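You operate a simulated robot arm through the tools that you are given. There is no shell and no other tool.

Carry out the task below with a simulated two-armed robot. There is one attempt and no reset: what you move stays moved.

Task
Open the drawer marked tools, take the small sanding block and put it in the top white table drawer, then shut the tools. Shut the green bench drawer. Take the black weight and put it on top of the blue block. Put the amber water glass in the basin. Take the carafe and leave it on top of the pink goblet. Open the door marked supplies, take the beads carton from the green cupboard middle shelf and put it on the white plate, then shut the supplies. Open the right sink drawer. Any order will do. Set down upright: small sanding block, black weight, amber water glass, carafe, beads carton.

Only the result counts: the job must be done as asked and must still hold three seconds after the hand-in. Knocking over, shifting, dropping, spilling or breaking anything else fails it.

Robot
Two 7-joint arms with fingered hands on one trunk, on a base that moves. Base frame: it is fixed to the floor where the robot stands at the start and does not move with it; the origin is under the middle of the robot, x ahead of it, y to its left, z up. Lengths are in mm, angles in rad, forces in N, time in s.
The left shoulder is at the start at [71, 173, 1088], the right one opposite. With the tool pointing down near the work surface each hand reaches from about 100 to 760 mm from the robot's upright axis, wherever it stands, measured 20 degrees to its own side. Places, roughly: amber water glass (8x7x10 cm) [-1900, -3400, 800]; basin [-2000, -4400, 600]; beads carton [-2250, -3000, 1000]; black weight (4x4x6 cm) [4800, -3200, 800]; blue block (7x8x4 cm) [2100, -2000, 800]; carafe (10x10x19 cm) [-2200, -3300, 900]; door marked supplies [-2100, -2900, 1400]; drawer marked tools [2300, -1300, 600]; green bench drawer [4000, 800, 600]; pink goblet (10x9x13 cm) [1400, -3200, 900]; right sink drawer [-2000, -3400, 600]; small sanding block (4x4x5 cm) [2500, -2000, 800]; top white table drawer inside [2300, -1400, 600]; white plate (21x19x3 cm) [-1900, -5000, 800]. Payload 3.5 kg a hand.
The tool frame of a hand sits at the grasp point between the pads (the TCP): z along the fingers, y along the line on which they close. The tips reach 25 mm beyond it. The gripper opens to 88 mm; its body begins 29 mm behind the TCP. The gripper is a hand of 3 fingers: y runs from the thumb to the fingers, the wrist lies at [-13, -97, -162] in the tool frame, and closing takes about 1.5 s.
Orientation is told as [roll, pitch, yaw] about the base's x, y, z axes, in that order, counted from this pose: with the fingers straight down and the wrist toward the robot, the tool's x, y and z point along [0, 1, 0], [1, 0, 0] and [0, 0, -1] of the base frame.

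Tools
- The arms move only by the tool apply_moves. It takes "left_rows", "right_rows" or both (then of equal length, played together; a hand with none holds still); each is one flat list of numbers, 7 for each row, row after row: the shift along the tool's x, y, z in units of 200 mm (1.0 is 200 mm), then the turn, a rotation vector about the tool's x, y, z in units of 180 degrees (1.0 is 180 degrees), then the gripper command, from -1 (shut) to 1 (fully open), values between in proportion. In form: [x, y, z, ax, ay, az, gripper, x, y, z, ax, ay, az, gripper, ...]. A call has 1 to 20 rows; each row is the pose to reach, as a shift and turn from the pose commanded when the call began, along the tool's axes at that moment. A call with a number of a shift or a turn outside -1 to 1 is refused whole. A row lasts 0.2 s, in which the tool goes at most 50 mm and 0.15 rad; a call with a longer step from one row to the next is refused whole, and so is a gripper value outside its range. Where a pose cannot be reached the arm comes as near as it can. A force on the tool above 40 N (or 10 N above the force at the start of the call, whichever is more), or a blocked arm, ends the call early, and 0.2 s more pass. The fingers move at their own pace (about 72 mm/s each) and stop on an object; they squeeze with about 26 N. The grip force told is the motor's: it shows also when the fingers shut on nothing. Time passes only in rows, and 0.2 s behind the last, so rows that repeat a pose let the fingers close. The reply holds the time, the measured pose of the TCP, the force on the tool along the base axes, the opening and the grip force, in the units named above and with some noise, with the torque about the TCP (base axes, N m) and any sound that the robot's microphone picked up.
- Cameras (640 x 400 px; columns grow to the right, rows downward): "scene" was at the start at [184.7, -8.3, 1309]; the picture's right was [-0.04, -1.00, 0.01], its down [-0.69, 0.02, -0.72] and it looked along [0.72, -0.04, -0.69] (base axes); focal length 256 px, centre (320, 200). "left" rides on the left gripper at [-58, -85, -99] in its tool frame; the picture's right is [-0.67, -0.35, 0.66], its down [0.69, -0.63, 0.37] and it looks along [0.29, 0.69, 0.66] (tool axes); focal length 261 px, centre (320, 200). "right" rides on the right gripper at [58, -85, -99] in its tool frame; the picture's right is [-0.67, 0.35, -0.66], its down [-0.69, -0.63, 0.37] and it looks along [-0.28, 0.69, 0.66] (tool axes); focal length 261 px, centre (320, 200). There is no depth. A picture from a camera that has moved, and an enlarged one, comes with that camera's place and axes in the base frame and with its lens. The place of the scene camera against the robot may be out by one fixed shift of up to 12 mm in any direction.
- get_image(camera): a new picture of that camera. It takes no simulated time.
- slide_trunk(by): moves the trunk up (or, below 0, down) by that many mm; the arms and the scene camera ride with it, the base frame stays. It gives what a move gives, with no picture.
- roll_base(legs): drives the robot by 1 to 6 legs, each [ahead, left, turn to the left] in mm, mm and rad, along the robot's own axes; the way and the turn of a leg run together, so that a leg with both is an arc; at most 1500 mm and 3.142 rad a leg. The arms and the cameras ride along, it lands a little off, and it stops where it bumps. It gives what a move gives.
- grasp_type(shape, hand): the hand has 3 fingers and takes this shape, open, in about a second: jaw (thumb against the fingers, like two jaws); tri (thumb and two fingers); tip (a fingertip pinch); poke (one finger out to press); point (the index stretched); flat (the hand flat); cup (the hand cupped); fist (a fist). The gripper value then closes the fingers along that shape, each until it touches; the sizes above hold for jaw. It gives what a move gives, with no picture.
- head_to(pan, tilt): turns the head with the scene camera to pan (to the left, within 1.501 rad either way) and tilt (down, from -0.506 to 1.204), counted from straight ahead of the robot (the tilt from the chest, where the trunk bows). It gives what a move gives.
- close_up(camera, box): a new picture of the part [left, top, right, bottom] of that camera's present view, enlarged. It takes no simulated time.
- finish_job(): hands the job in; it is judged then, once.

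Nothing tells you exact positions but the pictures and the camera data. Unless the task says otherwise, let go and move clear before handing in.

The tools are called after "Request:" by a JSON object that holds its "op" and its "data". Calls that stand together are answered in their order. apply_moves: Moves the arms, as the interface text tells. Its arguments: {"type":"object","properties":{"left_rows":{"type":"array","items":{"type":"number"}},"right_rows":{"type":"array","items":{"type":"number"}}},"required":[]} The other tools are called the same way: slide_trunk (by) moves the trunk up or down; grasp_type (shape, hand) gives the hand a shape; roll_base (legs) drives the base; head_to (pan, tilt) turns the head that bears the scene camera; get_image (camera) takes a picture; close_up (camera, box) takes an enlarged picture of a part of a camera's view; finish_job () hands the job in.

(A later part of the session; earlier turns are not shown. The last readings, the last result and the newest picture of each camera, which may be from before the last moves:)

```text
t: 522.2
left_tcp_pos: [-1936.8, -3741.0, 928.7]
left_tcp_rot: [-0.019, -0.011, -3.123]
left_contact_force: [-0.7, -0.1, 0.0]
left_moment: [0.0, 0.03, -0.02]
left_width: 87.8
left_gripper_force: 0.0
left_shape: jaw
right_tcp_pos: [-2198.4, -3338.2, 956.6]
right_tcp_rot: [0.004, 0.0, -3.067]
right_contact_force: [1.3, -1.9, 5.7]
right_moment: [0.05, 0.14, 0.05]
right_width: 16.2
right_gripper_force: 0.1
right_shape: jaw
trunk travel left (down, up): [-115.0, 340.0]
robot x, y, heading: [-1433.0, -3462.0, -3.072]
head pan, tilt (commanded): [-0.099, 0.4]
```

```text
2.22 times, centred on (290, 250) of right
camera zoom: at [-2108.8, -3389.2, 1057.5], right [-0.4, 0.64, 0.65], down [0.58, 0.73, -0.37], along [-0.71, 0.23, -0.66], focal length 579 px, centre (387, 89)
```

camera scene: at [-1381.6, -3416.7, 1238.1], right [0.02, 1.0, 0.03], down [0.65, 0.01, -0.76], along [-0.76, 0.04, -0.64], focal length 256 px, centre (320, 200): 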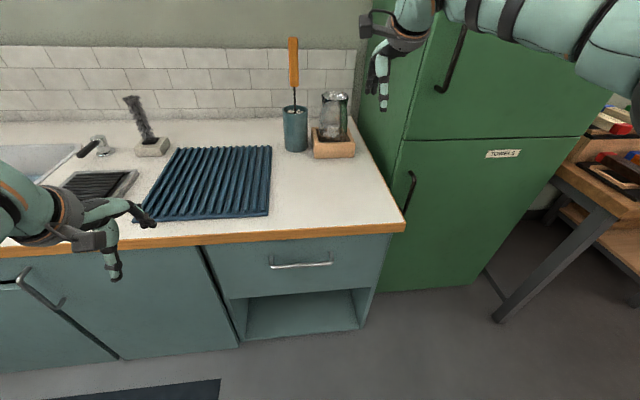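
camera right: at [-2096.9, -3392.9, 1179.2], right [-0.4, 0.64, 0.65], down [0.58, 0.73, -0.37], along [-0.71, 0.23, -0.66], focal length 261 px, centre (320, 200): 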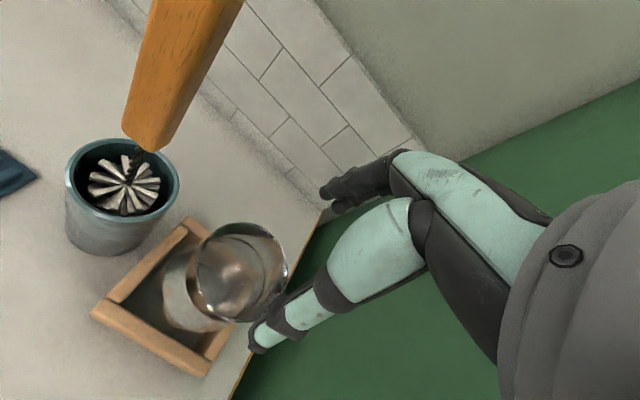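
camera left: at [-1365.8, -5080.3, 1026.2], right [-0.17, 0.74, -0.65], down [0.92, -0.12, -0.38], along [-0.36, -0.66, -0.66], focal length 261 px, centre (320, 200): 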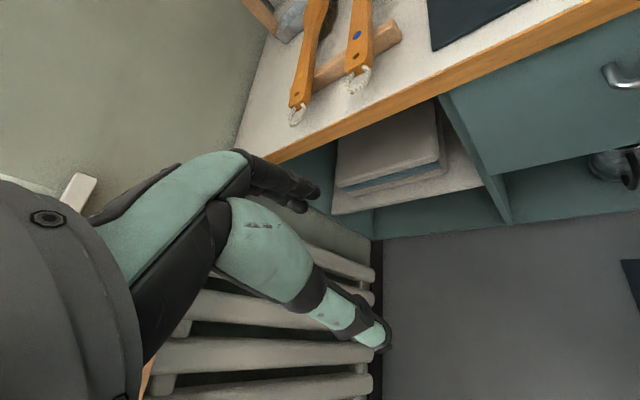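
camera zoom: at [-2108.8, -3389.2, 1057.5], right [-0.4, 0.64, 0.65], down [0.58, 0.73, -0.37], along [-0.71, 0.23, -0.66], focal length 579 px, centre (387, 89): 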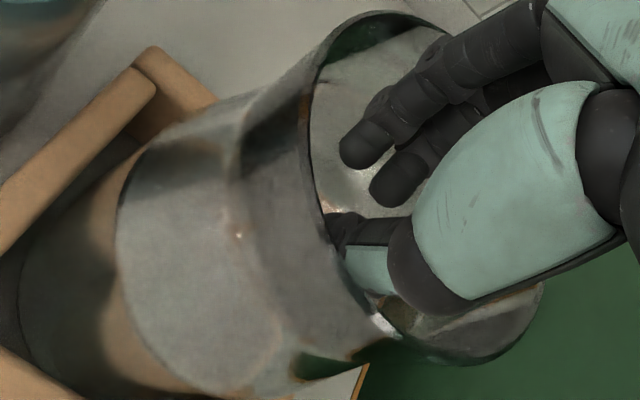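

The fingertips touch the neck inside. I close the fingers fully so they pass the neck, and go a little deeper.

Request:
{"op": "apply_moves", "data": {"right_rows": [0, 0, -0.025, 0, 0, 0, -0.8, 0, 0, -0.025, 0, 0, 0, -1, 0, 0, -0.025, 0, 0, 0, -1, 0, 0, 0.01, 0, 0, 0, -1, 0, 0, 0.03, 0, 0, 0, -1, 0, 0, 0.05, 0, 0, 0, -1]}}

Request:
{"op": "close_up", "data": {"camera": "right", "box": [180, 160, 400, 340]}}

```text
t: 523.6
left_tcp_pos: [-1937.8, -3741.1, 927.7]
left_tcp_rot: [-0.017, -0.01, -3.123]
left_contact_force: [0.2, -0.7, -0.7]
left_moment: [0.0, 0.0, -0.01]
left_width: 87.5
left_gripper_force: 0.0
left_shape: jaw
right_tcp_pos: [-2200.2, -3337.8, 945.1]
right_tcp_rot: [0.005, 0.005, -3.066]
right_contact_force: [0.5, 0.1, -0.3]
right_moment: [-0.01, 0.0, -0.02]
right_width: 1.4
right_gripper_force: 25.7
right_shape: jaw
trunk travel left (down, up): [-115.0, 340.0]
robot x, y, heading: [-1439.3, -3460.4, -3.069]
head pan, tilt (commanded): [-0.099, 0.4]
```

```text
2.22 times, centred on (290, 250) of right
camera zoom: at [-2110.4, -3388.8, 1045.0], right [-0.4, 0.64, 0.65], down [0.58, 0.73, -0.37], along [-0.71, 0.23, -0.66], focal length 579 px, centre (387, 89)
```

zoom: 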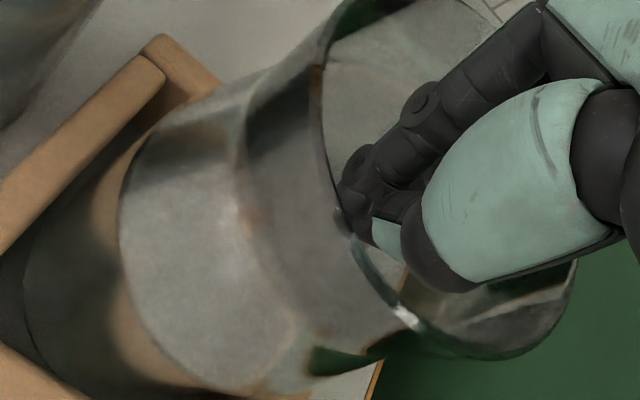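

No contact now, the tips are about 40 mm below the rim. I spread the fingers outward.

Request:
{"op": "apply_moves", "data": {"right_rows": [0, 0, 0, 0, 0, 0, -0.6, 0, 0, 0, 0, 0, 0, -0.3, 0, 0, 0, 0, 0, 0, 0, 0, 0, 0, 0, 0, 0, 0.5, 0, 0, 0, 0, 0, 0, 1, 0, 0, 0, 0, 0, 0, 1, 0, 0, 0, 0, 0, 0, 1]}}

Request:
{"op": "close_up", "data": {"camera": "right", "box": [180, 160, 400, 340]}}

Request:
{"op": "close_up", "data": {"camera": "scene", "box": [330, 80, 420, 180]}}

```text
t: 525.2
left_tcp_pos: [-1936.9, -3740.0, 928.6]
left_tcp_rot: [-0.018, -0.01, -3.123]
left_contact_force: [0.2, -0.6, 0.2]
left_moment: [0.01, 0.01, 0.02]
left_width: 87.6
left_gripper_force: 0.0
left_shape: jaw
right_tcp_pos: [-2198.5, -3338.2, 945.3]
right_tcp_rot: [0.004, 0.005, -3.066]
right_contact_force: [7.4, 0.5, 1.8]
right_moment: [0.07, -0.91, 0.07]
right_width: 61.9
right_gripper_force: 0.1
right_shape: jaw
trunk travel left (down, up): [-115.0, 340.0]
robot x, y, heading: [-1438.5, -3456.2, -3.069]
head pan, tilt (commanded): [-0.099, 0.4]
```

```text
2.22 times, centred on (290, 250) of right
camera zoom: at [-2109.1, -3388.8, 1045.9], right [-0.4, 0.64, 0.65], down [0.58, 0.73, -0.37], along [-0.71, 0.23, -0.66], focal length 579 px, centre (387, 89)
```

zoom: 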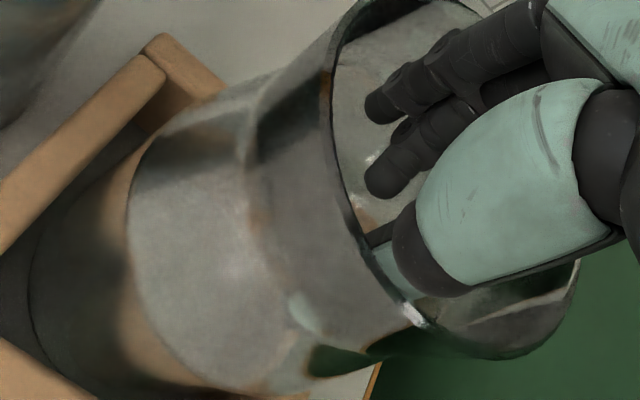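

```text
4.00 times, centred on (375, 130) of scene
camera zoom: at [-1677.6, -3473.1, 1238.4], right [0.02, 1.0, 0.03], down [0.64, 0.01, -0.76], along [-0.76, 0.04, -0.64], focal length 1025 px, centre (100, 480)
```

zoom: 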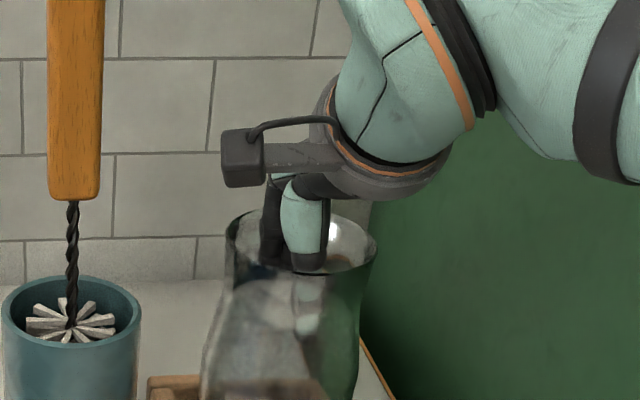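

The fingers now press outward on the inside (62 mm). I even out the side force by a small shift toward me, then lift a little as a test.

Request:
{"op": "apply_moves", "data": {"right_rows": [0, -0.008, 0, 0, 0, 0, 1, 0, -0.015, 0, 0, 0, 0, 1]}}

Request:
{"op": "apply_moves", "data": {"right_rows": [0, 0, -0.02, 0, 0, 0, 1, 0, 0, -0.05, 0, 0, 0, 1, 0, 0, -0.075, 0, 0, 0, 1]}}

Request:
{"op": "close_up", "data": {"camera": "scene", "box": [310, 70, 430, 190]}}

Request:
{"op": "close_up", "data": {"camera": "right", "box": [180, 160, 400, 340]}}

```text
t: 525.9
left_tcp_pos: [-1937.1, -3741.0, 927.7]
left_tcp_rot: [-0.02, -0.01, -3.121]
left_contact_force: [0.2, -0.7, -0.4]
left_moment: [-0.03, -0.02, 0.0]
left_width: 87.6
left_gripper_force: 0.1
left_shape: jaw
right_tcp_pos: [-2196.7, -3337.6, 945.5]
right_tcp_rot: [0.004, 0.002, -3.068]
right_contact_force: [4.6, -0.4, 2.3]
right_moment: [0.13, -0.39, 0.05]
right_width: 62.7
right_gripper_force: 0.1
right_shape: jaw
trunk travel left (down, up): [-115.0, 340.0]
robot x, y, heading: [-1434.3, -3462.4, -3.065]
head pan, tilt (commanded): [-0.099, 0.4]
```

```text
t: 526.6
left_tcp_pos: [-1938.8, -3739.6, 927.7]
left_tcp_rot: [-0.016, -0.009, -3.123]
left_contact_force: [-1.1, -0.5, 0.8]
left_moment: [0.01, -0.02, 0.0]
left_width: 87.6
left_gripper_force: 0.0
left_shape: jaw
right_tcp_pos: [-2197.2, -3337.1, 958.3]
right_tcp_rot: [0.006, 0.005, -3.066]
right_contact_force: [3.6, 0.8, -5.8]
right_moment: [0.13, -0.76, 0.04]
right_width: 62.9
right_gripper_force: 0.0
right_shape: jaw
trunk travel left (down, up): [-115.0, 340.0]
robot x, y, heading: [-1431.2, -3460.5, -3.073]
head pan, tilt (commanded): [-0.099, 0.4]
```

```text
3.33 times, centred on (370, 130) of scene
camera zoom: at [-1679.9, -3472.5, 1237.9], right [0.02, 1.0, 0.03], down [0.65, 0.01, -0.76], along [-0.76, 0.04, -0.65], focal length 854 px, centre (153, 433)
```

zoom: 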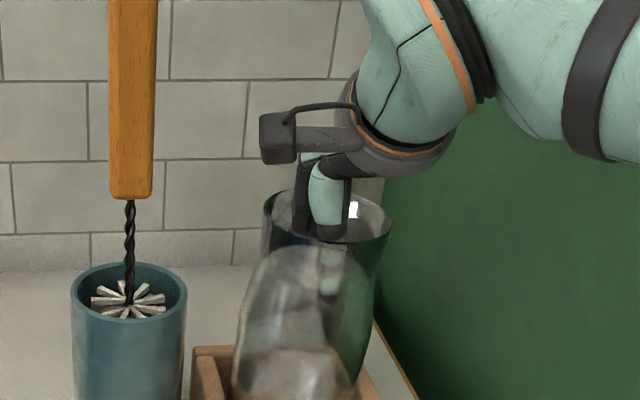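

```text
2.22 times, centred on (290, 250) of right
camera zoom: at [-2108.4, -3387.7, 1059.2], right [-0.4, 0.64, 0.65], down [0.58, 0.73, -0.37], along [-0.71, 0.23, -0.66], focal length 579 px, centre (387, 89)
```

zoom: 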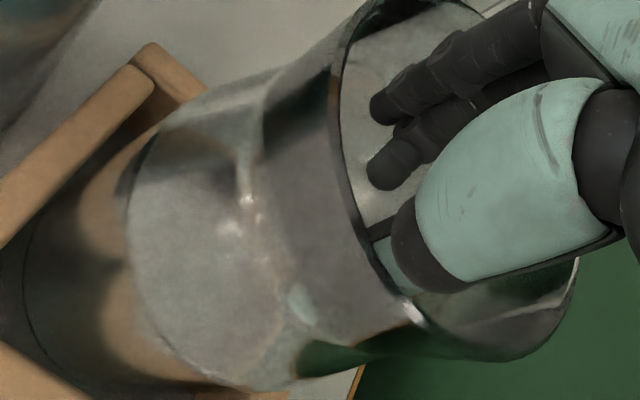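

It holds: the carafe (about 0.6 kg) rises with the hand. I lift it slowly clear of its box.

Request:
{"op": "apply_moves", "data": {"right_rows": [0, 0, -0.04, 0, 0, 0, 1, 0, 0, -0.08, 0, 0, 0, 1, 0, 0, -0.13, 0, 0, 0, 1, 0, 0, -0.18, 0, 0, 0, 1, 0, 0, -0.24, 0, 0, 0, 1, 0, 0, -0.3, 0, 0, 0, 1, 0, 0, -0.36, 0, 0, 0, 1, 0, 0, -0.42, 0, 0, 0, 1, 0, 0, -0.48, 0, 0, 0, 1]}}

Request:
{"op": "get_image", "data": {"camera": "scene"}}

Request:
{"op": "get_image", "data": {"camera": "right"}}

```text
t: 528.6
left_tcp_pos: [-1938.9, -3740.1, 926.9]
left_tcp_rot: [-0.019, -0.009, -3.123]
left_contact_force: [-0.2, 0.2, -0.3]
left_moment: [0.01, 0.0, -0.02]
left_width: 87.6
left_gripper_force: 0.0
left_shape: jaw
right_tcp_pos: [-2197.4, -3337.1, 1056.3]
right_tcp_rot: [0.004, 0.004, -3.068]
right_contact_force: [-0.1, -0.3, -4.6]
right_moment: [0.06, -0.01, 0.0]
right_width: 19.7
right_gripper_force: 0.0
right_shape: jaw
trunk travel left (down, up): [-115.0, 340.0]
robot x, y, heading: [-1434.8, -3461.9, -3.071]
head pan, tilt (commanded): [-0.099, 0.4]
```

```text
taken
camera scene: at [-1679.7, -3473.1, 1238.0], right [0.02, 1.0, 0.03], down [0.65, 0.01, -0.76], along [-0.76, 0.04, -0.65], focal length 256 px, centre (320, 200)
```

scene: 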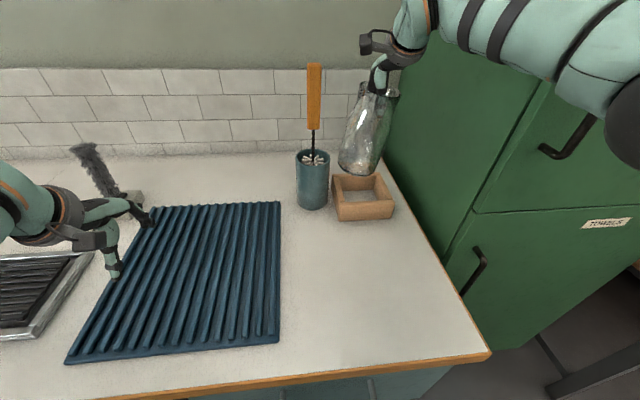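

```text
taken
camera right: at [-2108.3, -3388.2, 1156.4], right [-0.4, 0.64, 0.65], down [0.58, 0.73, -0.37], along [-0.71, 0.23, -0.66], focal length 261 px, centre (320, 200)
```

right: 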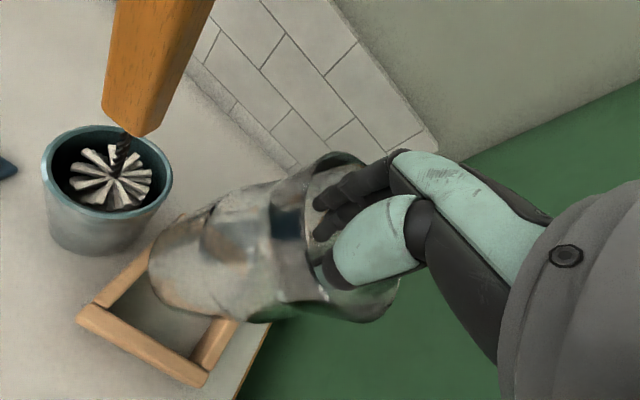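

The carafe is up but the fingers have been squeezed to 20 mm — it is slipping on them. I put it straight back down into its box before it falls.

Request:
{"op": "apply_moves", "data": {"right_rows": [0, 0, 0.07, 0, 0, 0, 1, 0, 0, 0.14, 0, 0, 0, 1, 0, 0, 0.21, 0, 0, 0, 1, 0, 0, 0.28, 0, 0, 0, 1, 0, 0, 0.35, 0, 0, 0, 1, 0, 0, 0.42, 0, 0, 0, 1, 0, 0, 0.47, 0, 0, 0, 1]}}

Request:
{"op": "get_image", "data": {"camera": "scene"}}

Request:
{"op": "get_image", "data": {"camera": "right"}}

```text
t: 530.0
left_tcp_pos: [-1933.0, -3739.7, 932.5]
left_tcp_rot: [-0.02, -0.018, -3.123]
left_contact_force: [0.1, 0.9, 0.6]
left_moment: [-0.02, 0.0, 0.04]
left_width: 87.7
left_gripper_force: 0.0
left_shape: jaw
right_tcp_pos: [-2192.1, -3338.8, 995.4]
right_tcp_rot: [0.011, -0.017, -3.065]
right_contact_force: [17.1, -0.6, 32.1]
right_moment: [0.13, -0.57, 0.01]
right_width: 64.0
right_gripper_force: 0.0
right_shape: jaw
trunk travel left (down, up): [-115.0, 340.0]
robot x, y, heading: [-1435.3, -3459.9, -3.069]
head pan, tilt (commanded): [-0.099, 0.4]
stopped in row 6 (right hand): the force on the tool passed its limit at 46 N (the readings are from after the stop); the commanded pose is now the measured one
```

```text
taken
camera scene: at [-1671.0, -3473.3, 1240.6], right [0.02, 1.0, 0.03], down [0.64, 0.01, -0.77], along [-0.77, 0.04, -0.64], focal length 256 px, centre (320, 200)
```

scene: 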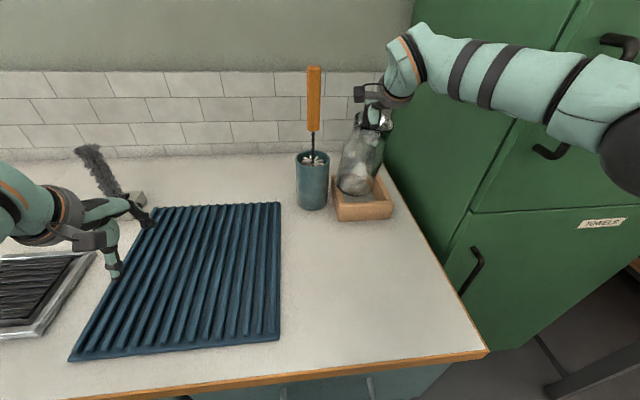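

```text
taken
camera right: at [-2100.3, -3388.8, 1093.5], right [-0.39, 0.65, 0.65], down [0.57, 0.73, -0.38], along [-0.72, 0.22, -0.65], focal length 261 px, centre (320, 200)
```

right: 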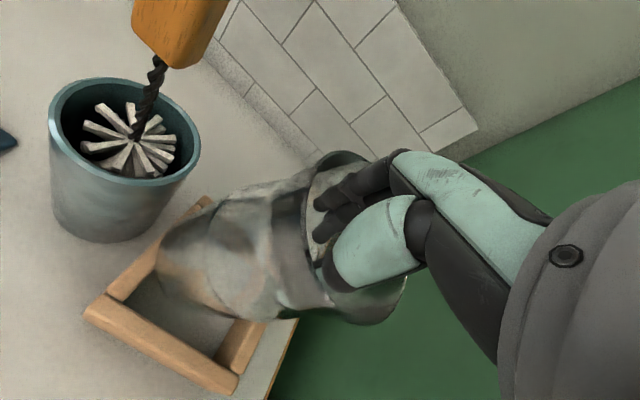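

Request:
{"op": "apply_moves", "data": {"right_rows": [0, 0, -0.03, 0, 0, 0, 1, 0, 0, -0.05, 0, 0, 0, 1]}}

Request:
{"op": "close_up", "data": {"camera": "scene", "box": [290, 60, 430, 230]}}

Request:
{"op": "close_up", "data": {"camera": "right", "box": [60, 120, 440, 400]}}

```text
t: 530.6
left_tcp_pos: [-1935.5, -3740.1, 929.3]
left_tcp_rot: [-0.019, -0.011, -3.122]
left_contact_force: [0.5, 0.1, -0.5]
left_moment: [0.01, 0.0, 0.01]
left_width: 87.9
left_gripper_force: 0.1
left_shape: jaw
right_tcp_pos: [-2194.0, -3337.6, 996.8]
right_tcp_rot: [0.006, -0.006, -3.067]
right_contact_force: [8.5, -0.8, 9.9]
right_moment: [0.0, -0.57, 0.0]
right_width: 63.9
right_gripper_force: 0.1
right_shape: jaw
trunk travel left (down, up): [-115.0, 340.0]
robot x, y, heading: [-1434.3, -3461.8, -3.071]
head pan, tilt (commanded): [-0.099, 0.4]
```

```text
2.35 times, centred on (360, 145) of scene
camera zoom: at [-1675.9, -3473.5, 1238.4], right [0.02, 1.0, 0.03], down [0.64, 0.01, -0.77], along [-0.77, 0.04, -0.64], focal length 603 px, centre (226, 329)
```

zoom: 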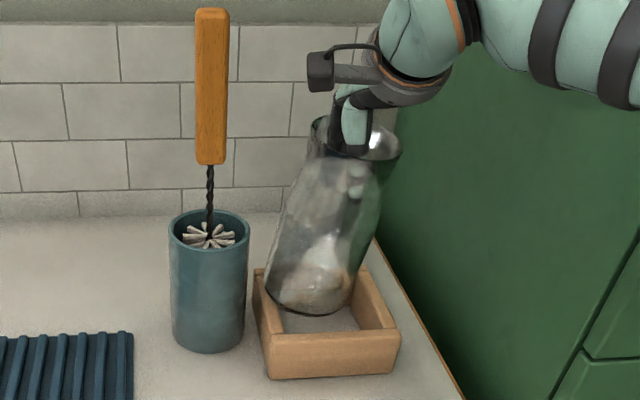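

```text
1.43 times, centred on (250, 260) of right
camera zoom: at [-2105.0, -3388.2, 1095.1], right [-0.39, 0.65, 0.65], down [0.57, 0.73, -0.37], along [-0.72, 0.23, -0.66], focal length 372 px, centre (420, 114)
```

zoom: 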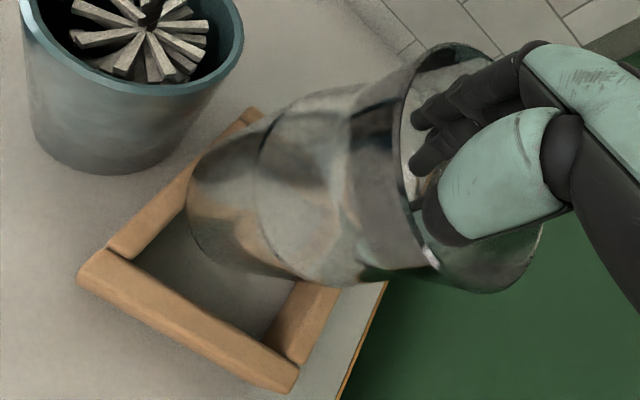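

The carafe hangs tilted about 7° and rests on the box's edge. Rather than force it into the box, I'll set it down on the open counter in front and re-grip it there. First I lift it just clear of the box.

Request:
{"op": "apply_moves", "data": {"right_rows": [0, 0, -0.03, 0, 0, 0, 1, 0, 0, -0.06, 0, 0, 0, 1, 0, 0, -0.09, 0, 0, 0, 1, 0, 0, -0.12, 0, 0, 0, 1, 0, 0, -0.15, 0, 0, 0, 1, 0, 0, -0.18, 0, 0, 0, 1]}}

Request:
{"op": "close_up", "data": {"camera": "scene", "box": [290, 60, 430, 230]}}

```text
t: 532.0
left_tcp_pos: [-1939.3, -3741.0, 926.3]
left_tcp_rot: [-0.02, -0.007, -3.122]
left_contact_force: [0.2, 0.8, -0.2]
left_moment: [0.02, 0.03, 0.0]
left_width: 87.6
left_gripper_force: 0.0
left_shape: jaw
right_tcp_pos: [-2198.8, -3337.7, 1029.0]
right_tcp_rot: [0.008, -0.004, -3.064]
right_contact_force: [0.0, 0.2, -4.8]
right_moment: [0.1, -0.04, -0.03]
right_width: 20.5
right_gripper_force: 0.2
right_shape: jaw
trunk travel left (down, up): [-115.0, 340.0]
robot x, y, heading: [-1433.8, -3462.0, -3.066]
head pan, tilt (commanded): [-0.099, 0.4]
```

```text
2.35 times, centred on (360, 145) of scene
camera zoom: at [-1680.0, -3472.8, 1237.9], right [0.02, 1.0, 0.03], down [0.65, 0.01, -0.76], along [-0.76, 0.04, -0.65], focal length 603 px, centre (226, 329)
```

zoom: 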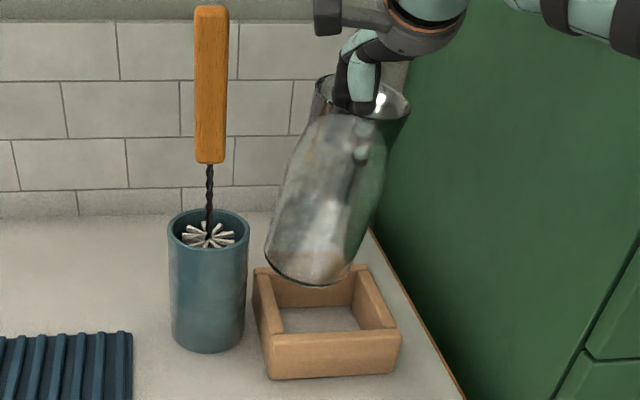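

It hangs steadily. I back off 240 mm to bring it over the open counter.

Request:
{"op": "roll_base", "data": {"legs": [[-245, 0, 0]]}}

Request:
{"op": "head_to", "data": {"pan": -0.1, "tilt": 0.55}}

Request:
{"op": "get_image", "data": {"camera": "scene"}}

Request:
{"op": "get_image", "data": {"camera": "right"}}

```text
t: 533.8
left_tcp_pos: [-1691.6, -3721.0, 926.3]
left_tcp_rot: [-0.02, -0.009, -3.122]
left_contact_force: [0.6, -0.7, -0.6]
left_moment: [0.01, 0.01, 0.01]
left_width: 87.7
left_gripper_force: 0.1
left_shape: jaw
right_tcp_pos: [-1952.0, -3318.9, 1030.0]
right_tcp_rot: [0.007, -0.003, -3.067]
right_contact_force: [0.7, -0.4, -4.4]
right_moment: [0.04, -0.09, -0.01]
right_width: 20.6
right_gripper_force: 0.0
right_shape: jaw
trunk travel left (down, up): [-115.0, 340.0]
robot x, y, heading: [-1191.9, -3444.6, -3.064]
head pan, tilt (commanded): [-0.099, 0.4]
```

```text
t: 534.5
left_tcp_pos: [-1692.0, -3721.7, 927.9]
left_tcp_rot: [-0.02, -0.01, -3.122]
left_contact_force: [0.8, -0.2, -0.1]
left_moment: [0.01, 0.01, 0.0]
left_width: 87.6
left_gripper_force: 0.1
left_shape: jaw
right_tcp_pos: [-1952.1, -3319.4, 1029.0]
right_tcp_rot: [0.007, -0.004, -3.065]
right_contact_force: [-0.2, -0.6, -3.2]
right_moment: [0.05, -0.09, 0.01]
right_width: 20.9
right_gripper_force: 0.2
right_shape: jaw
trunk travel left (down, up): [-115.0, 340.0]
robot x, y, heading: [-1189.6, -3441.6, -3.069]
head pan, tilt (commanded): [-0.099, 0.55]
```

```text
taken
camera scene: at [-1426.9, -3454.7, 1225.7], right [0.02, 1.0, 0.03], down [0.75, 0.0, -0.66], along [-0.66, 0.04, -0.75], focal length 256 px, centre (320, 200)
```

scene: 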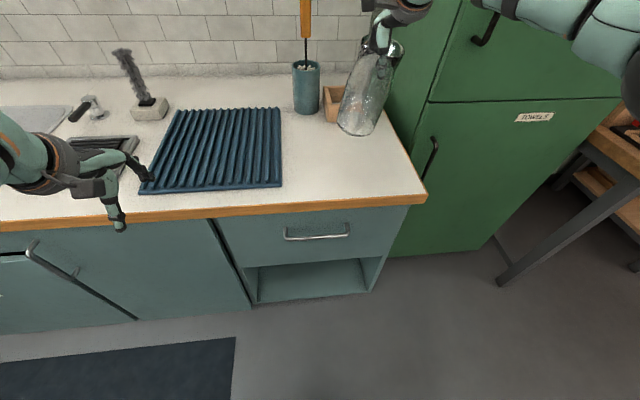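

```text
taken
camera right: at [-1862.3, -3370.1, 1129.1], right [-0.4, 0.65, 0.65], down [0.57, 0.73, -0.37], along [-0.72, 0.23, -0.66], focal length 261 px, centre (320, 200)
```

right: 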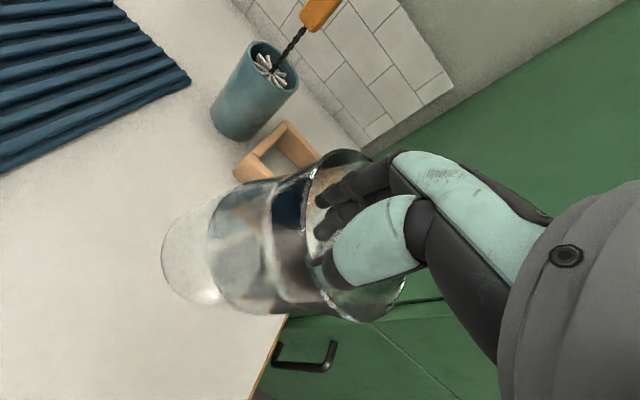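

It is over the open counter. I shift 50 mm left and lower it slowly.

Request:
{"op": "roll_base", "data": {"legs": [[0, 50, 0]]}}

Request:
{"op": "apply_moves", "data": {"right_rows": [0, 0, 0.05, 0, 0, 0, 1, 0, 0, 0.1, 0, 0, 0, 1, 0, 0, 0.15, 0, 0, 0, 1, 0, 0, 0.2, 0, 0, 0, 1, 0, 0, 0.25, 0, 0, 0, 1, 0, 0, 0.28, 0, 0, 0, 1]}}

Request:
{"op": "close_up", "data": {"camera": "scene", "box": [280, 20, 440, 170]}}

```text
t: 535.4
left_tcp_pos: [-1688.8, -3772.3, 926.8]
left_tcp_rot: [-0.019, -0.008, -3.124]
left_contact_force: [0.1, -0.2, -1.2]
left_moment: [-0.01, -0.01, -0.01]
left_width: 87.6
left_gripper_force: 0.1
left_shape: jaw
right_tcp_pos: [-1947.9, -3369.7, 1029.2]
right_tcp_rot: [0.006, -0.003, -3.067]
right_contact_force: [0.0, -0.2, -4.2]
right_moment: [0.06, -0.08, 0.01]
right_width: 20.6
right_gripper_force: 0.1
right_shape: jaw
trunk travel left (down, up): [-115.0, 340.0]
robot x, y, heading: [-1187.3, -3492.9, -3.072]
head pan, tilt (commanded): [-0.099, 0.55]
```

```text
t: 536.8
left_tcp_pos: [-1688.9, -3770.8, 927.5]
left_tcp_rot: [-0.019, -0.009, -3.123]
left_contact_force: [0.2, -0.7, -0.6]
left_moment: [0.0, -0.01, 0.01]
left_width: 87.7
left_gripper_force: 0.1
left_shape: jaw
right_tcp_pos: [-1949.3, -3370.3, 972.8]
right_tcp_rot: [0.011, -0.005, -3.065]
right_contact_force: [0.7, 0.2, -5.2]
right_moment: [0.06, -0.12, -0.02]
right_width: 20.7
right_gripper_force: 0.0
right_shape: jaw
trunk travel left (down, up): [-115.0, 340.0]
robot x, y, heading: [-1186.0, -3494.3, -3.072]
head pan, tilt (commanded): [-0.099, 0.55]
```

```text
2.67 times, centred on (360, 95) of scene
camera zoom: at [-1423.6, -3504.5, 1225.6], right [0.02, 1.0, 0.03], down [0.75, 0.0, -0.66], along [-0.66, 0.04, -0.75], focal length 684 px, centre (213, 480)
```

zoom: 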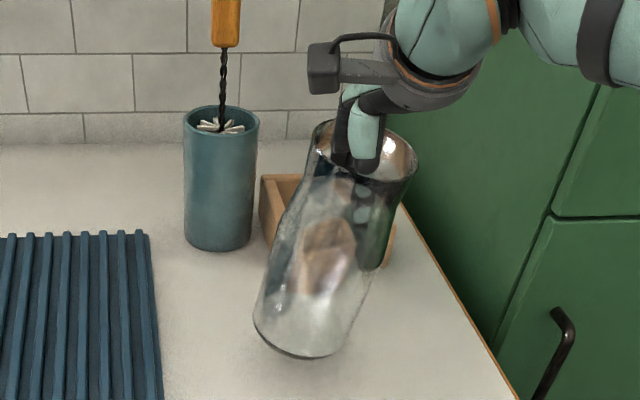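

Request:
{"op": "apply_moves", "data": {"right_rows": [0, 0, 0.02, 0, 0, 0, 1, 0, 0, 0.04, 0, 0, 0, 1, 0, 0, 0.06, 0, 0, 0, 1]}}

Request:
{"op": "apply_moves", "data": {"right_rows": [0, 0, 0.02, 0, 0, 0, 1, 0, 0, 0.04, 0, 0, 0, 1]}}

Request:
{"op": "close_up", "data": {"camera": "scene", "box": [280, 20, 440, 170]}}

```text
t: 537.6
left_tcp_pos: [-1688.7, -3772.1, 928.0]
left_tcp_rot: [-0.02, -0.009, -3.123]
left_contact_force: [-0.3, 0.0, 0.3]
left_moment: [-0.06, -0.04, 0.01]
left_width: 87.7
left_gripper_force: 0.1
left_shape: jaw
right_tcp_pos: [-1949.7, -3370.0, 961.0]
right_tcp_rot: [0.009, -0.003, -3.066]
right_contact_force: [-0.2, 0.7, -4.5]
right_moment: [0.06, -0.07, -0.03]
right_width: 20.6
right_gripper_force: 0.0
right_shape: jaw
trunk travel left (down, up): [-115.0, 340.0]
robot x, y, heading: [-1185.5, -3490.8, -3.072]
head pan, tilt (commanded): [-0.099, 0.55]
```

```text
t: 538.2
left_tcp_pos: [-1688.7, -3771.8, 927.0]
left_tcp_rot: [-0.02, -0.007, -3.122]
left_contact_force: [-0.1, 0.2, 0.5]
left_moment: [-0.02, -0.01, 0.01]
left_width: 87.5
left_gripper_force: 0.0
left_shape: jaw
right_tcp_pos: [-1949.1, -3370.4, 952.5]
right_tcp_rot: [0.007, -0.004, -3.066]
right_contact_force: [-0.6, 0.3, -4.5]
right_moment: [0.07, -0.08, 0.03]
right_width: 21.1
right_gripper_force: 0.0
right_shape: jaw
trunk travel left (down, up): [-115.0, 340.0]
robot x, y, heading: [-1184.2, -3492.1, -3.067]
head pan, tilt (commanded): [-0.099, 0.55]
```

```text
2.67 times, centred on (360, 95) of scene
camera zoom: at [-1423.5, -3504.6, 1225.6], right [0.02, 1.0, 0.03], down [0.75, 0.0, -0.66], along [-0.66, 0.04, -0.75], focal length 684 px, centre (213, 480)
```

zoom: 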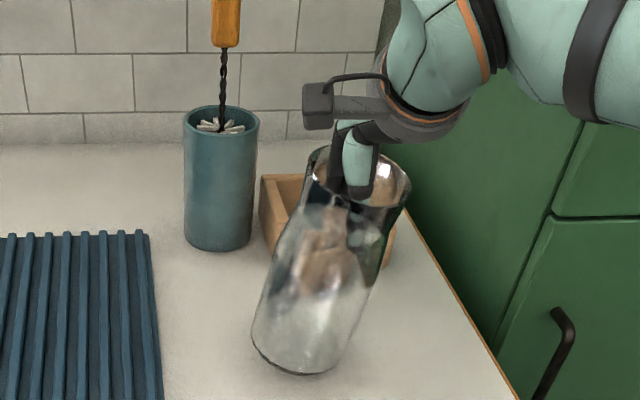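

Request:
{"op": "apply_moves", "data": {"right_rows": [0, 0, 0.02, 0, 0, 0, 1, 0, 0, 0.04, 0, 0, 0, 1, 0, 0, 0.06, 0, 0, 0, 1]}}

Request:
{"op": "apply_moves", "data": {"right_rows": [0, 0, 0.02, 0, 0, 0, 1, 0, 0, 0.04, 0, 0, 0, 1]}}

Request:
{"op": "close_up", "data": {"camera": "scene", "box": [280, 20, 440, 170]}}

```text
t: 539.0
left_tcp_pos: [-1685.1, -3773.5, 931.0]
left_tcp_rot: [-0.02, -0.013, -3.123]
left_contact_force: [-0.2, -0.5, -0.2]
left_moment: [0.03, -0.01, 0.04]
left_width: 87.7
left_gripper_force: 0.1
left_shape: jaw
right_tcp_pos: [-1945.1, -3370.8, 948.3]
right_tcp_rot: [0.009, -0.01, -3.063]
right_contact_force: [1.4, -2.2, 21.9]
right_moment: [0.13, -0.27, 0.04]
right_width: 21.2
right_gripper_force: 0.1
right_shape: jaw
trunk travel left (down, up): [-115.0, 340.0]
robot x, y, heading: [-1186.1, -3494.5, -3.071]
head pan, tilt (commanded): [-0.099, 0.55]
```

```text
t: 539.6
left_tcp_pos: [-1684.6, -3772.8, 929.7]
left_tcp_rot: [-0.02, -0.015, -3.121]
left_contact_force: [0.6, 0.3, 0.1]
left_moment: [0.03, 0.0, -0.03]
left_width: 87.6
left_gripper_force: 0.1
left_shape: jaw
right_tcp_pos: [-1946.7, -3373.7, 944.0]
right_tcp_rot: [0.012, -0.021, -3.063]
right_contact_force: [4.3, -3.6, 30.4]
right_moment: [0.09, -0.85, -0.02]
right_width: 20.9
right_gripper_force: 0.1
right_shape: jaw
trunk travel left (down, up): [-115.0, 340.0]
robot x, y, heading: [-1184.7, -3492.2, -3.073]
head pan, tilt (commanded): [-0.099, 0.55]
stopped in row 2 (right hand): the force on the tool passed its limit at 42 N (the readings are from after the stop); the commanded pose is now the measured one
```

```text
2.67 times, centred on (360, 95) of scene
camera zoom: at [-1418.4, -3505.9, 1226.8], right [0.02, 1.0, 0.03], down [0.75, 0.0, -0.66], along [-0.66, 0.04, -0.75], focal length 684 px, centre (213, 480)
```

zoom: 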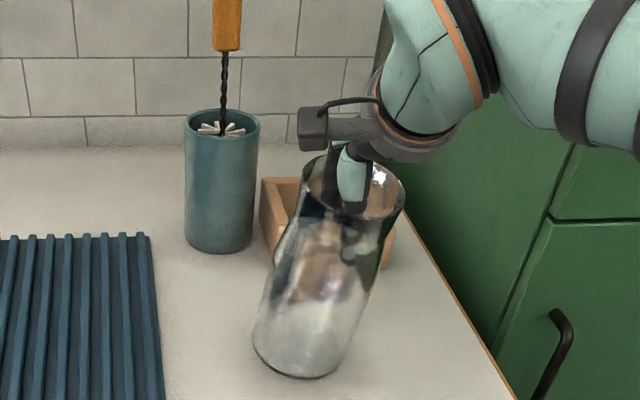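

It stands on the counter edge-first. I ease off and check.

Request:
{"op": "apply_moves", "data": {"right_rows": [0, 0, -0.015, 0, 0, 0, 1, 0, 0, -0.03, 0, 0, 0, 1]}}

Request:
{"op": "close_up", "data": {"camera": "scene", "box": [280, 20, 440, 170]}}

```text
t: 540.2
left_tcp_pos: [-1685.6, -3772.4, 928.5]
left_tcp_rot: [-0.018, -0.014, -3.121]
left_contact_force: [0.2, 0.4, 0.8]
left_moment: [-0.01, 0.0, 0.04]
left_width: 87.8
left_gripper_force: 0.1
left_shape: jaw
right_tcp_pos: [-1946.3, -3371.4, 944.9]
right_tcp_rot: [0.01, -0.008, -3.064]
right_contact_force: [2.9, -2.1, 13.9]
right_moment: [-0.02, -0.73, -0.03]
right_width: 20.8
right_gripper_force: 0.0
right_shape: jaw
trunk travel left (down, up): [-115.0, 340.0]
robot x, y, heading: [-1183.3, -3490.8, -3.068]
head pan, tilt (commanded): [-0.099, 0.55]
```

```text
2.67 times, centred on (360, 95) of scene
camera zoom: at [-1419.8, -3505.7, 1226.1], right [0.02, 1.0, 0.03], down [0.75, 0.0, -0.66], along [-0.66, 0.04, -0.75], focal length 684 px, centre (213, 480)
```

zoom: 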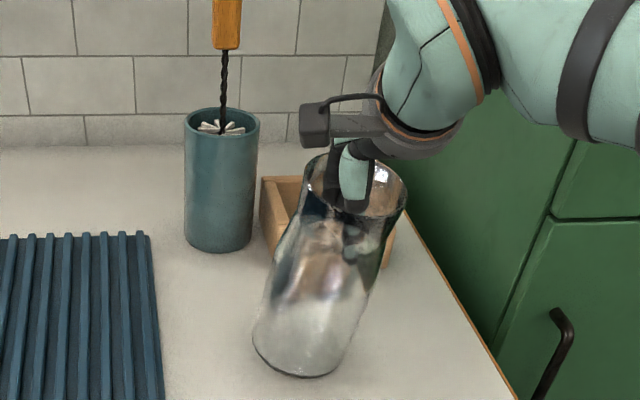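

The carafe leans to the right. I move its top left to stand it upright.

Request:
{"op": "apply_moves", "data": {"right_rows": [0.03, 0, -0.01, 0, 0, 0, 1, 0.06, 0, -0.015, 0, 0, 0, 1, 0.09, 0, -0.02, 0, 0, 0, 1]}}

Request:
{"op": "close_up", "data": {"camera": "scene", "box": [280, 20, 440, 170]}}

Request:
{"op": "get_image", "data": {"camera": "right"}}

```text
t: 541.0
left_tcp_pos: [-1689.1, -3772.1, 927.7]
left_tcp_rot: [-0.021, -0.008, -3.122]
left_contact_force: [0.7, -0.8, 0.1]
left_moment: [0.04, -0.02, -0.03]
left_width: 87.8
left_gripper_force: 0.1
left_shape: jaw
right_tcp_pos: [-1947.3, -3388.7, 946.1]
right_tcp_rot: [0.01, -0.007, -3.066]
right_contact_force: [0.2, 0.5, -5.2]
right_moment: [0.03, -0.1, -0.03]
right_width: 22.3
right_gripper_force: 0.1
right_shape: jaw
trunk travel left (down, up): [-115.0, 340.0]
robot x, y, heading: [-1183.4, -3490.1, -3.071]
head pan, tilt (commanded): [-0.099, 0.55]
```

```text
2.67 times, centred on (360, 95) of scene
camera zoom: at [-1423.8, -3504.9, 1225.3], right [0.02, 1.0, 0.03], down [0.75, 0.0, -0.66], along [-0.66, 0.04, -0.75], focal length 684 px, centre (213, 480)
```

zoom: 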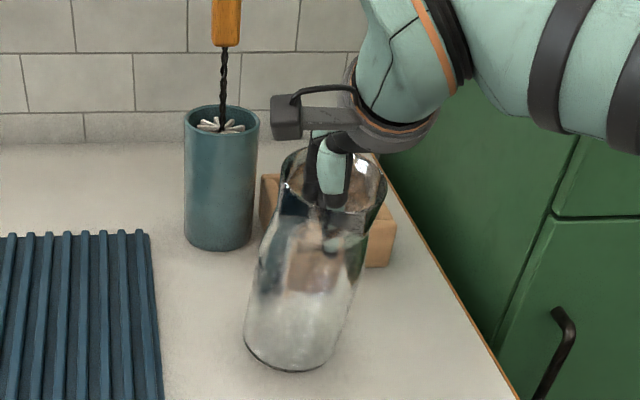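

```text
taken
camera right: at [-1858.0, -3439.1, 1046.4], right [-0.4, 0.65, 0.65], down [0.57, 0.73, -0.38], along [-0.72, 0.22, -0.66], focal length 261 px, centre (320, 200)
```

right: 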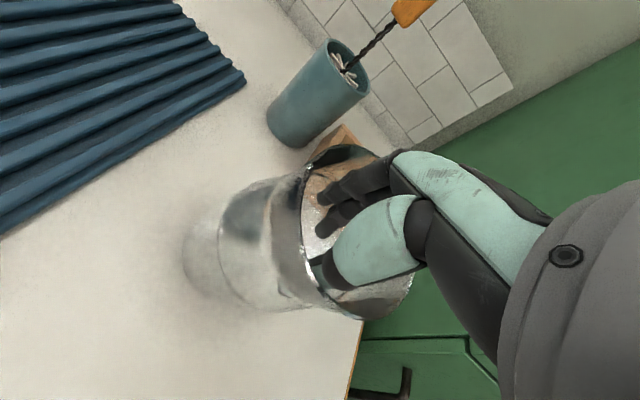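

More upright now and just off the counter. I lower it the last millimetres.

Request:
{"op": "apply_moves", "data": {"right_rows": [0.015, 0, 0.01, 0, 0, 0, 1, 0.02, 0, 0.02, 0, 0, 0, 1]}}

Request:
{"op": "apply_moves", "data": {"right_rows": [0, 0, 0.01, 0, 0, 0, 1]}}

```text
t: 541.6
left_tcp_pos: [-1687.4, -3772.6, 928.8]
left_tcp_rot: [-0.019, -0.011, -3.122]
left_contact_force: [-0.8, 0.0, 0.9]
left_moment: [-0.02, 0.0, -0.03]
left_width: 87.9
left_gripper_force: 0.0
left_shape: jaw
right_tcp_pos: [-1947.3, -3393.9, 946.0]
right_tcp_rot: [0.012, -0.011, -3.064]
right_contact_force: [-1.0, -0.3, 2.7]
right_moment: [0.06, 0.04, 0.0]
right_width: 22.6
right_gripper_force: 0.1
right_shape: jaw
trunk travel left (down, up): [-115.0, 340.0]
robot x, y, heading: [-1186.2, -3490.0, -3.067]
head pan, tilt (commanded): [-0.099, 0.55]
```

```text
t: 542.0
left_tcp_pos: [-1686.9, -3772.6, 928.8]
left_tcp_rot: [-0.02, -0.013, -3.121]
left_contact_force: [0.3, 0.2, -0.1]
left_moment: [0.0, 0.03, 0.02]
left_width: 87.9
left_gripper_force: 0.2
left_shape: jaw
right_tcp_pos: [-1946.2, -3393.5, 944.9]
right_tcp_rot: [0.01, -0.015, -3.064]
right_contact_force: [-1.1, -0.2, 12.9]
right_moment: [0.13, 0.13, -0.01]
right_width: 22.7
right_gripper_force: 0.1
right_shape: jaw
trunk travel left (down, up): [-115.0, 340.0]
robot x, y, heading: [-1187.0, -3489.2, -3.066]
head pan, tilt (commanded): [-0.099, 0.55]
```

It stands on the counter (13 N). I close the fingers to free them and lift out.

Request:
{"op": "apply_moves", "data": {"right_rows": [0, 0, -0.012, 0, 0, 0, 0, 0, 0, -0.012, 0, 0, 0, -0.7, 0, 0, -0.012, 0, 0, 0, -1, 0, 0, -0.012, 0, 0, 0, -1, 0, 0, -0.012, 0, 0, 0, -1]}}

Request:
{"op": "close_up", "data": {"camera": "scene", "box": [280, 20, 440, 170]}}

```text
t: 543.2
left_tcp_pos: [-1688.8, -3772.8, 927.5]
left_tcp_rot: [-0.02, -0.01, -3.123]
left_contact_force: [-0.2, 0.0, 1.2]
left_moment: [0.02, -0.03, -0.01]
left_width: 87.7
left_gripper_force: 0.1
left_shape: jaw
right_tcp_pos: [-1947.4, -3393.7, 944.1]
right_tcp_rot: [0.009, -0.009, -3.066]
right_contact_force: [-1.0, 0.3, 0.1]
right_moment: [0.0, -0.03, -0.01]
right_width: 4.6
right_gripper_force: 25.9
right_shape: jaw
trunk travel left (down, up): [-115.0, 340.0]
robot x, y, heading: [-1190.5, -3491.4, -3.07]
head pan, tilt (commanded): [-0.099, 0.55]
```

```text
2.67 times, centred on (360, 95) of scene
camera zoom: at [-1422.7, -3504.8, 1225.8], right [0.02, 1.0, 0.03], down [0.75, 0.0, -0.66], along [-0.66, 0.04, -0.75], focal length 684 px, centre (213, 480)
```

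zoom: 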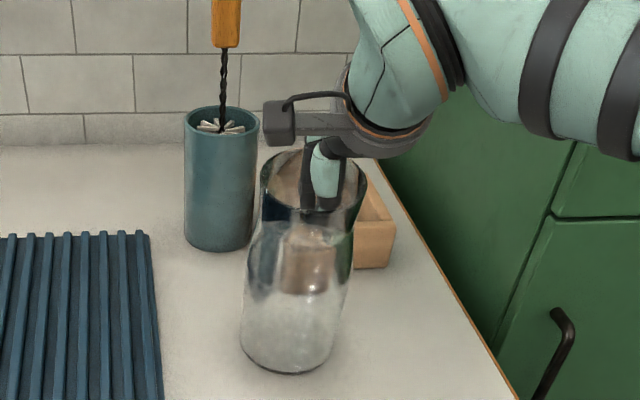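

The carafe stands upright by itself. I lift the closed fingers out.

Request:
{"op": "apply_moves", "data": {"right_rows": [0, 0, -0.04, 0, 0, 0, -1, 0, 0, -0.1, 0, 0, 0, -1, 0, 0, -0.17, 0, 0, 0, -1, 0, 0, -0.25, 0, 0, 0, -1, 0, 0, -0.4, 0, 0, 0, -1, 0, 0, -0.55, 0, 0, 0, -1]}}

Request:
{"op": "close_up", "data": {"camera": "scene", "box": [280, 20, 440, 170]}}

Request:
{"op": "get_image", "data": {"camera": "right"}}

```text
t: 544.6
left_tcp_pos: [-1686.9, -3772.3, 928.3]
left_tcp_rot: [-0.02, -0.009, -3.124]
left_contact_force: [0.4, -0.7, 0.4]
left_moment: [-0.01, 0.03, 0.02]
left_width: 87.7
left_gripper_force: 0.2
left_shape: jaw
right_tcp_pos: [-1945.3, -3393.4, 1054.6]
right_tcp_rot: [0.01, -0.01, -3.063]
right_contact_force: [0.0, 0.5, -0.4]
right_moment: [0.0, -0.02, 0.01]
right_width: 4.1
right_gripper_force: 26.0
right_shape: jaw
trunk travel left (down, up): [-115.0, 340.0]
robot x, y, heading: [-1184.0, -3493.7, -3.069]
head pan, tilt (commanded): [-0.099, 0.55]
```

```text
2.67 times, centred on (360, 95) of scene
camera zoom: at [-1422.1, -3505.2, 1226.0], right [0.02, 1.0, 0.03], down [0.75, 0.0, -0.66], along [-0.66, 0.04, -0.75], focal length 684 px, centre (213, 480)
```

zoom: 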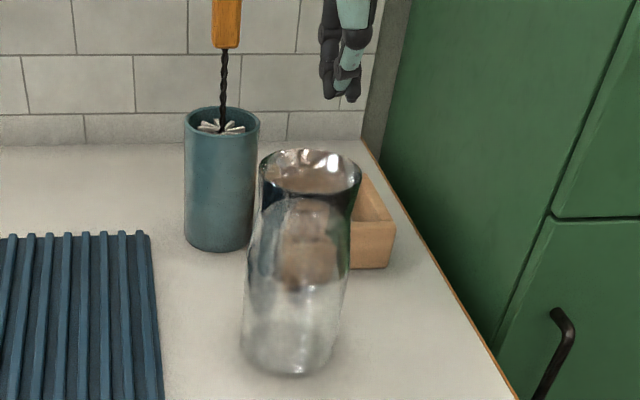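

```text
taken
camera right: at [-1855.2, -3442.6, 1154.4], right [-0.39, 0.65, 0.65], down [0.57, 0.73, -0.38], along [-0.72, 0.22, -0.66], focal length 261 px, centre (320, 200)
```

right: 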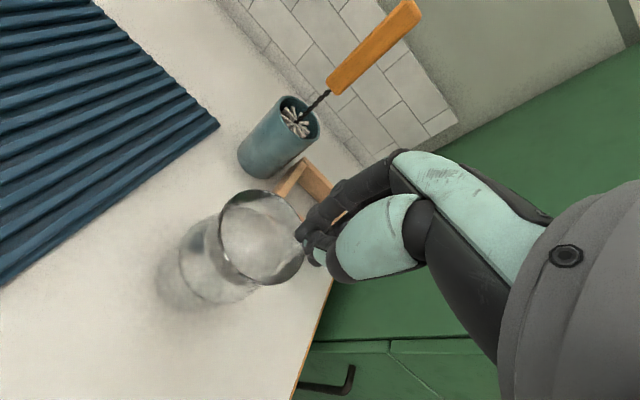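

The carafe stands upright on the open counter; its neck is about 72 mm. I'll take it from the side with the left hand held horizontally. First I back off and bring the right arm in.

Request:
{"op": "roll_base", "data": {"legs": [[-250, 0, 0]]}}

Request:
{"op": "apply_moves", "data": {"right_rows": [0, -0.2, 0, 0, 0, 0, -0.5, 0, -0.4, 0, 0, 0, 0, 0.5, 0, -0.6, 0, 0, 0, 0, 1, 0, -0.8, 0, 0, 0, 0, 1, 0, -1.0, 0, 0, 0, 0, 1], "left_rows": [-0.1, 0.1, 0.05, 0, 0.006, 0, 1, -0.2, 0.2, 0.08, 0, 0.006, 0, 1, -0.3, 0.3, 0.1, 0, 0.006, 0, 1, -0.4, 0.4, 0.1, 0, 0.006, 0, 1, -0.5, 0.45, 0.1, 0, 0.006, 0, 1]}}

```text
t: 546.4
left_tcp_pos: [-1438.5, -3753.3, 928.0]
left_tcp_rot: [-0.019, -0.01, -3.124]
left_contact_force: [0.1, 0.1, -0.4]
left_moment: [0.0, 0.01, -0.01]
left_width: 87.9
left_gripper_force: 0.0
left_shape: jaw
right_tcp_pos: [-1696.4, -3374.5, 1053.5]
right_tcp_rot: [0.011, -0.007, -3.063]
right_contact_force: [0.1, 0.1, -0.6]
right_moment: [0.01, -0.03, 0.02]
right_width: 4.5
right_gripper_force: 25.9
right_shape: jaw
trunk travel left (down, up): [-115.0, 340.0]
robot x, y, heading: [-930.0, -3473.6, -3.064]
head pan, tilt (commanded): [-0.099, 0.55]
```

```text
t: 547.6
left_tcp_pos: [-1530.4, -3654.7, 911.3]
left_tcp_rot: [0.002, -0.009, -3.121]
left_contact_force: [-0.8, -0.2, -0.4]
left_moment: [0.02, 0.01, -0.02]
left_width: 87.6
left_gripper_force: 0.0
left_shape: jaw
right_tcp_pos: [-1496.8, -3356.8, 1053.7]
right_tcp_rot: [0.012, -0.012, -3.065]
right_contact_force: [-0.5, 0.3, 0.4]
right_moment: [0.03, -0.01, 0.02]
right_width: 87.6
right_gripper_force: 0.0
right_shape: jaw
trunk travel left (down, up): [-115.0, 340.0]
robot x, y, heading: [-930.6, -3476.8, -3.07]
head pan, tilt (commanded): [-0.099, 0.55]
```

Request:
{"op": "apply_moves", "data": {"left_rows": [-0.02, 0, 0, 0, 0, 0.045, 1, -0.04, 0, 0, 0, 0, 0.09, 1, -0.06, 0, 0, 0, 0, 0.135, 1, -0.08, 0, 0, 0, 0, 0.18, 1, -0.1, 0, 0, 0, 0, 0.225, 1, -0.12, 0, 0, 0, 0, 0.27, 1, -0.14, 0, 0, 0, 0, 0.315, 1, -0.16, 0, 0, 0, 0, 0.36, 1, -0.17, 0, 0, 0, 0, 0.405, 1, -0.17, 0, 0, 0, 0, 0.45, 1, -0.17, 0, 0, 0, 0, 0.495, 1]}}

Request:
{"op": "get_image", "data": {"camera": "scene"}}

```text
t: 550.0
left_tcp_pos: [-1530.6, -3620.4, 910.2]
left_tcp_rot: [0.009, 0.001, 1.605]
left_contact_force: [-0.1, 0.4, -0.9]
left_moment: [-0.04, -0.01, 0.02]
left_width: 87.6
left_gripper_force: 0.0
left_shape: jaw
right_tcp_pos: [-1498.1, -3359.0, 1053.5]
right_tcp_rot: [0.009, -0.008, -3.061]
right_contact_force: [-0.7, -0.4, 0.1]
right_moment: [0.03, -0.04, 0.0]
right_width: 87.5
right_gripper_force: 0.1
right_shape: jaw
trunk travel left (down, up): [-115.0, 340.0]
robot x, y, heading: [-933.0, -3475.6, -3.067]
head pan, tilt (commanded): [-0.099, 0.55]
```

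```text
taken
camera scene: at [-1173.1, -3486.4, 1225.7], right [0.02, 1.0, 0.03], down [0.75, 0.0, -0.66], along [-0.66, 0.04, -0.75], focal length 256 px, centre (320, 200)
```

scene: 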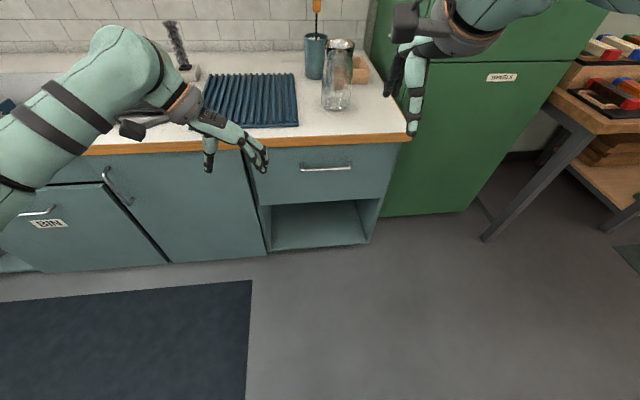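

The left hand yawed fully. Now I pitch it up to point forward.

Request:
{"op": "apply_moves", "data": {"left_rows": [0, 0, 0, 0, 0.045, 0, 1, 0, 0, 0, 0, 0.09, 0, 1, 0, 0, 0, 0, 0.135, 0, 1, 0, 0, 0, 0, 0.18, 0, 1, 0, 0, 0, 0, 0.225, 0, 1, 0, 0, 0, 0, 0.27, 0, 1, 0, 0, 0, 0, 0.315, 0, 1, 0, 0, 0, 0, 0.36, 0, 1, 0, 0, 0, 0, 0.405, 0, 1, 0, 0, 0, 0, 0.45, 0, 1, 0, 0, 0, 0, 0.495, 0, 1]}}

Request:
{"op": "get_image", "data": {"camera": "scene"}}

Request:
{"op": "get_image", "data": {"camera": "left"}}

```text
t: 552.4
left_tcp_pos: [-1531.5, -3622.5, 911.2]
left_tcp_rot: [1.567, 0.0, 1.606]
left_contact_force: [0.2, -0.5, -0.6]
left_moment: [0.0, 0.02, 0.01]
left_width: 87.7
left_gripper_force: 0.0
left_shape: jaw
right_tcp_pos: [-1496.8, -3358.4, 1053.0]
right_tcp_rot: [0.01, -0.009, -3.061]
right_contact_force: [-0.3, -0.3, 0.0]
right_moment: [-0.02, -0.03, 0.02]
right_width: 87.7
right_gripper_force: 0.0
right_shape: jaw
trunk travel left (down, up): [-115.0, 340.0]
robot x, y, heading: [-932.5, -3474.4, -3.067]
head pan, tilt (commanded): [-0.099, 0.55]
```

```text
taken
camera scene: at [-1172.9, -3486.8, 1225.8], right [0.02, 1.0, 0.03], down [0.75, 0.0, -0.66], along [-0.66, 0.04, -0.75], focal length 256 px, centre (320, 200)
```

scene: 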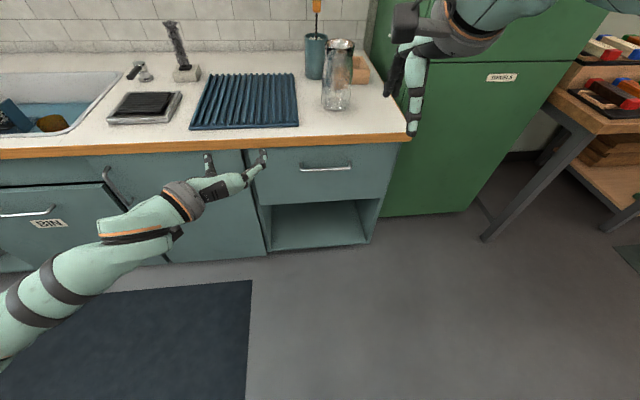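

```text
taken
camera left: at [-1428.1, -3704.4, 852.5], right [-0.64, -0.37, -0.67], down [-0.35, -0.64, 0.68], along [-0.69, 0.67, 0.28], focal length 261 px, centre (320, 200)
```

left: 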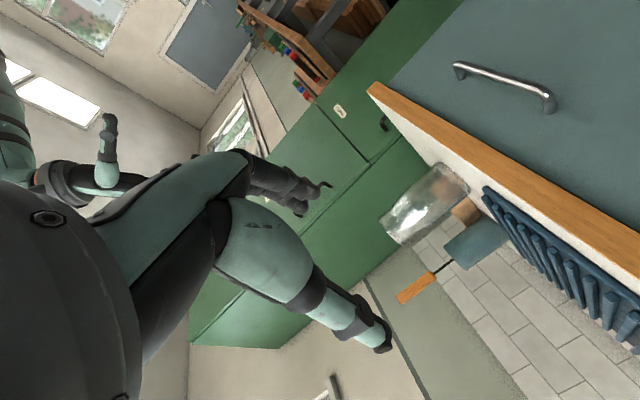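

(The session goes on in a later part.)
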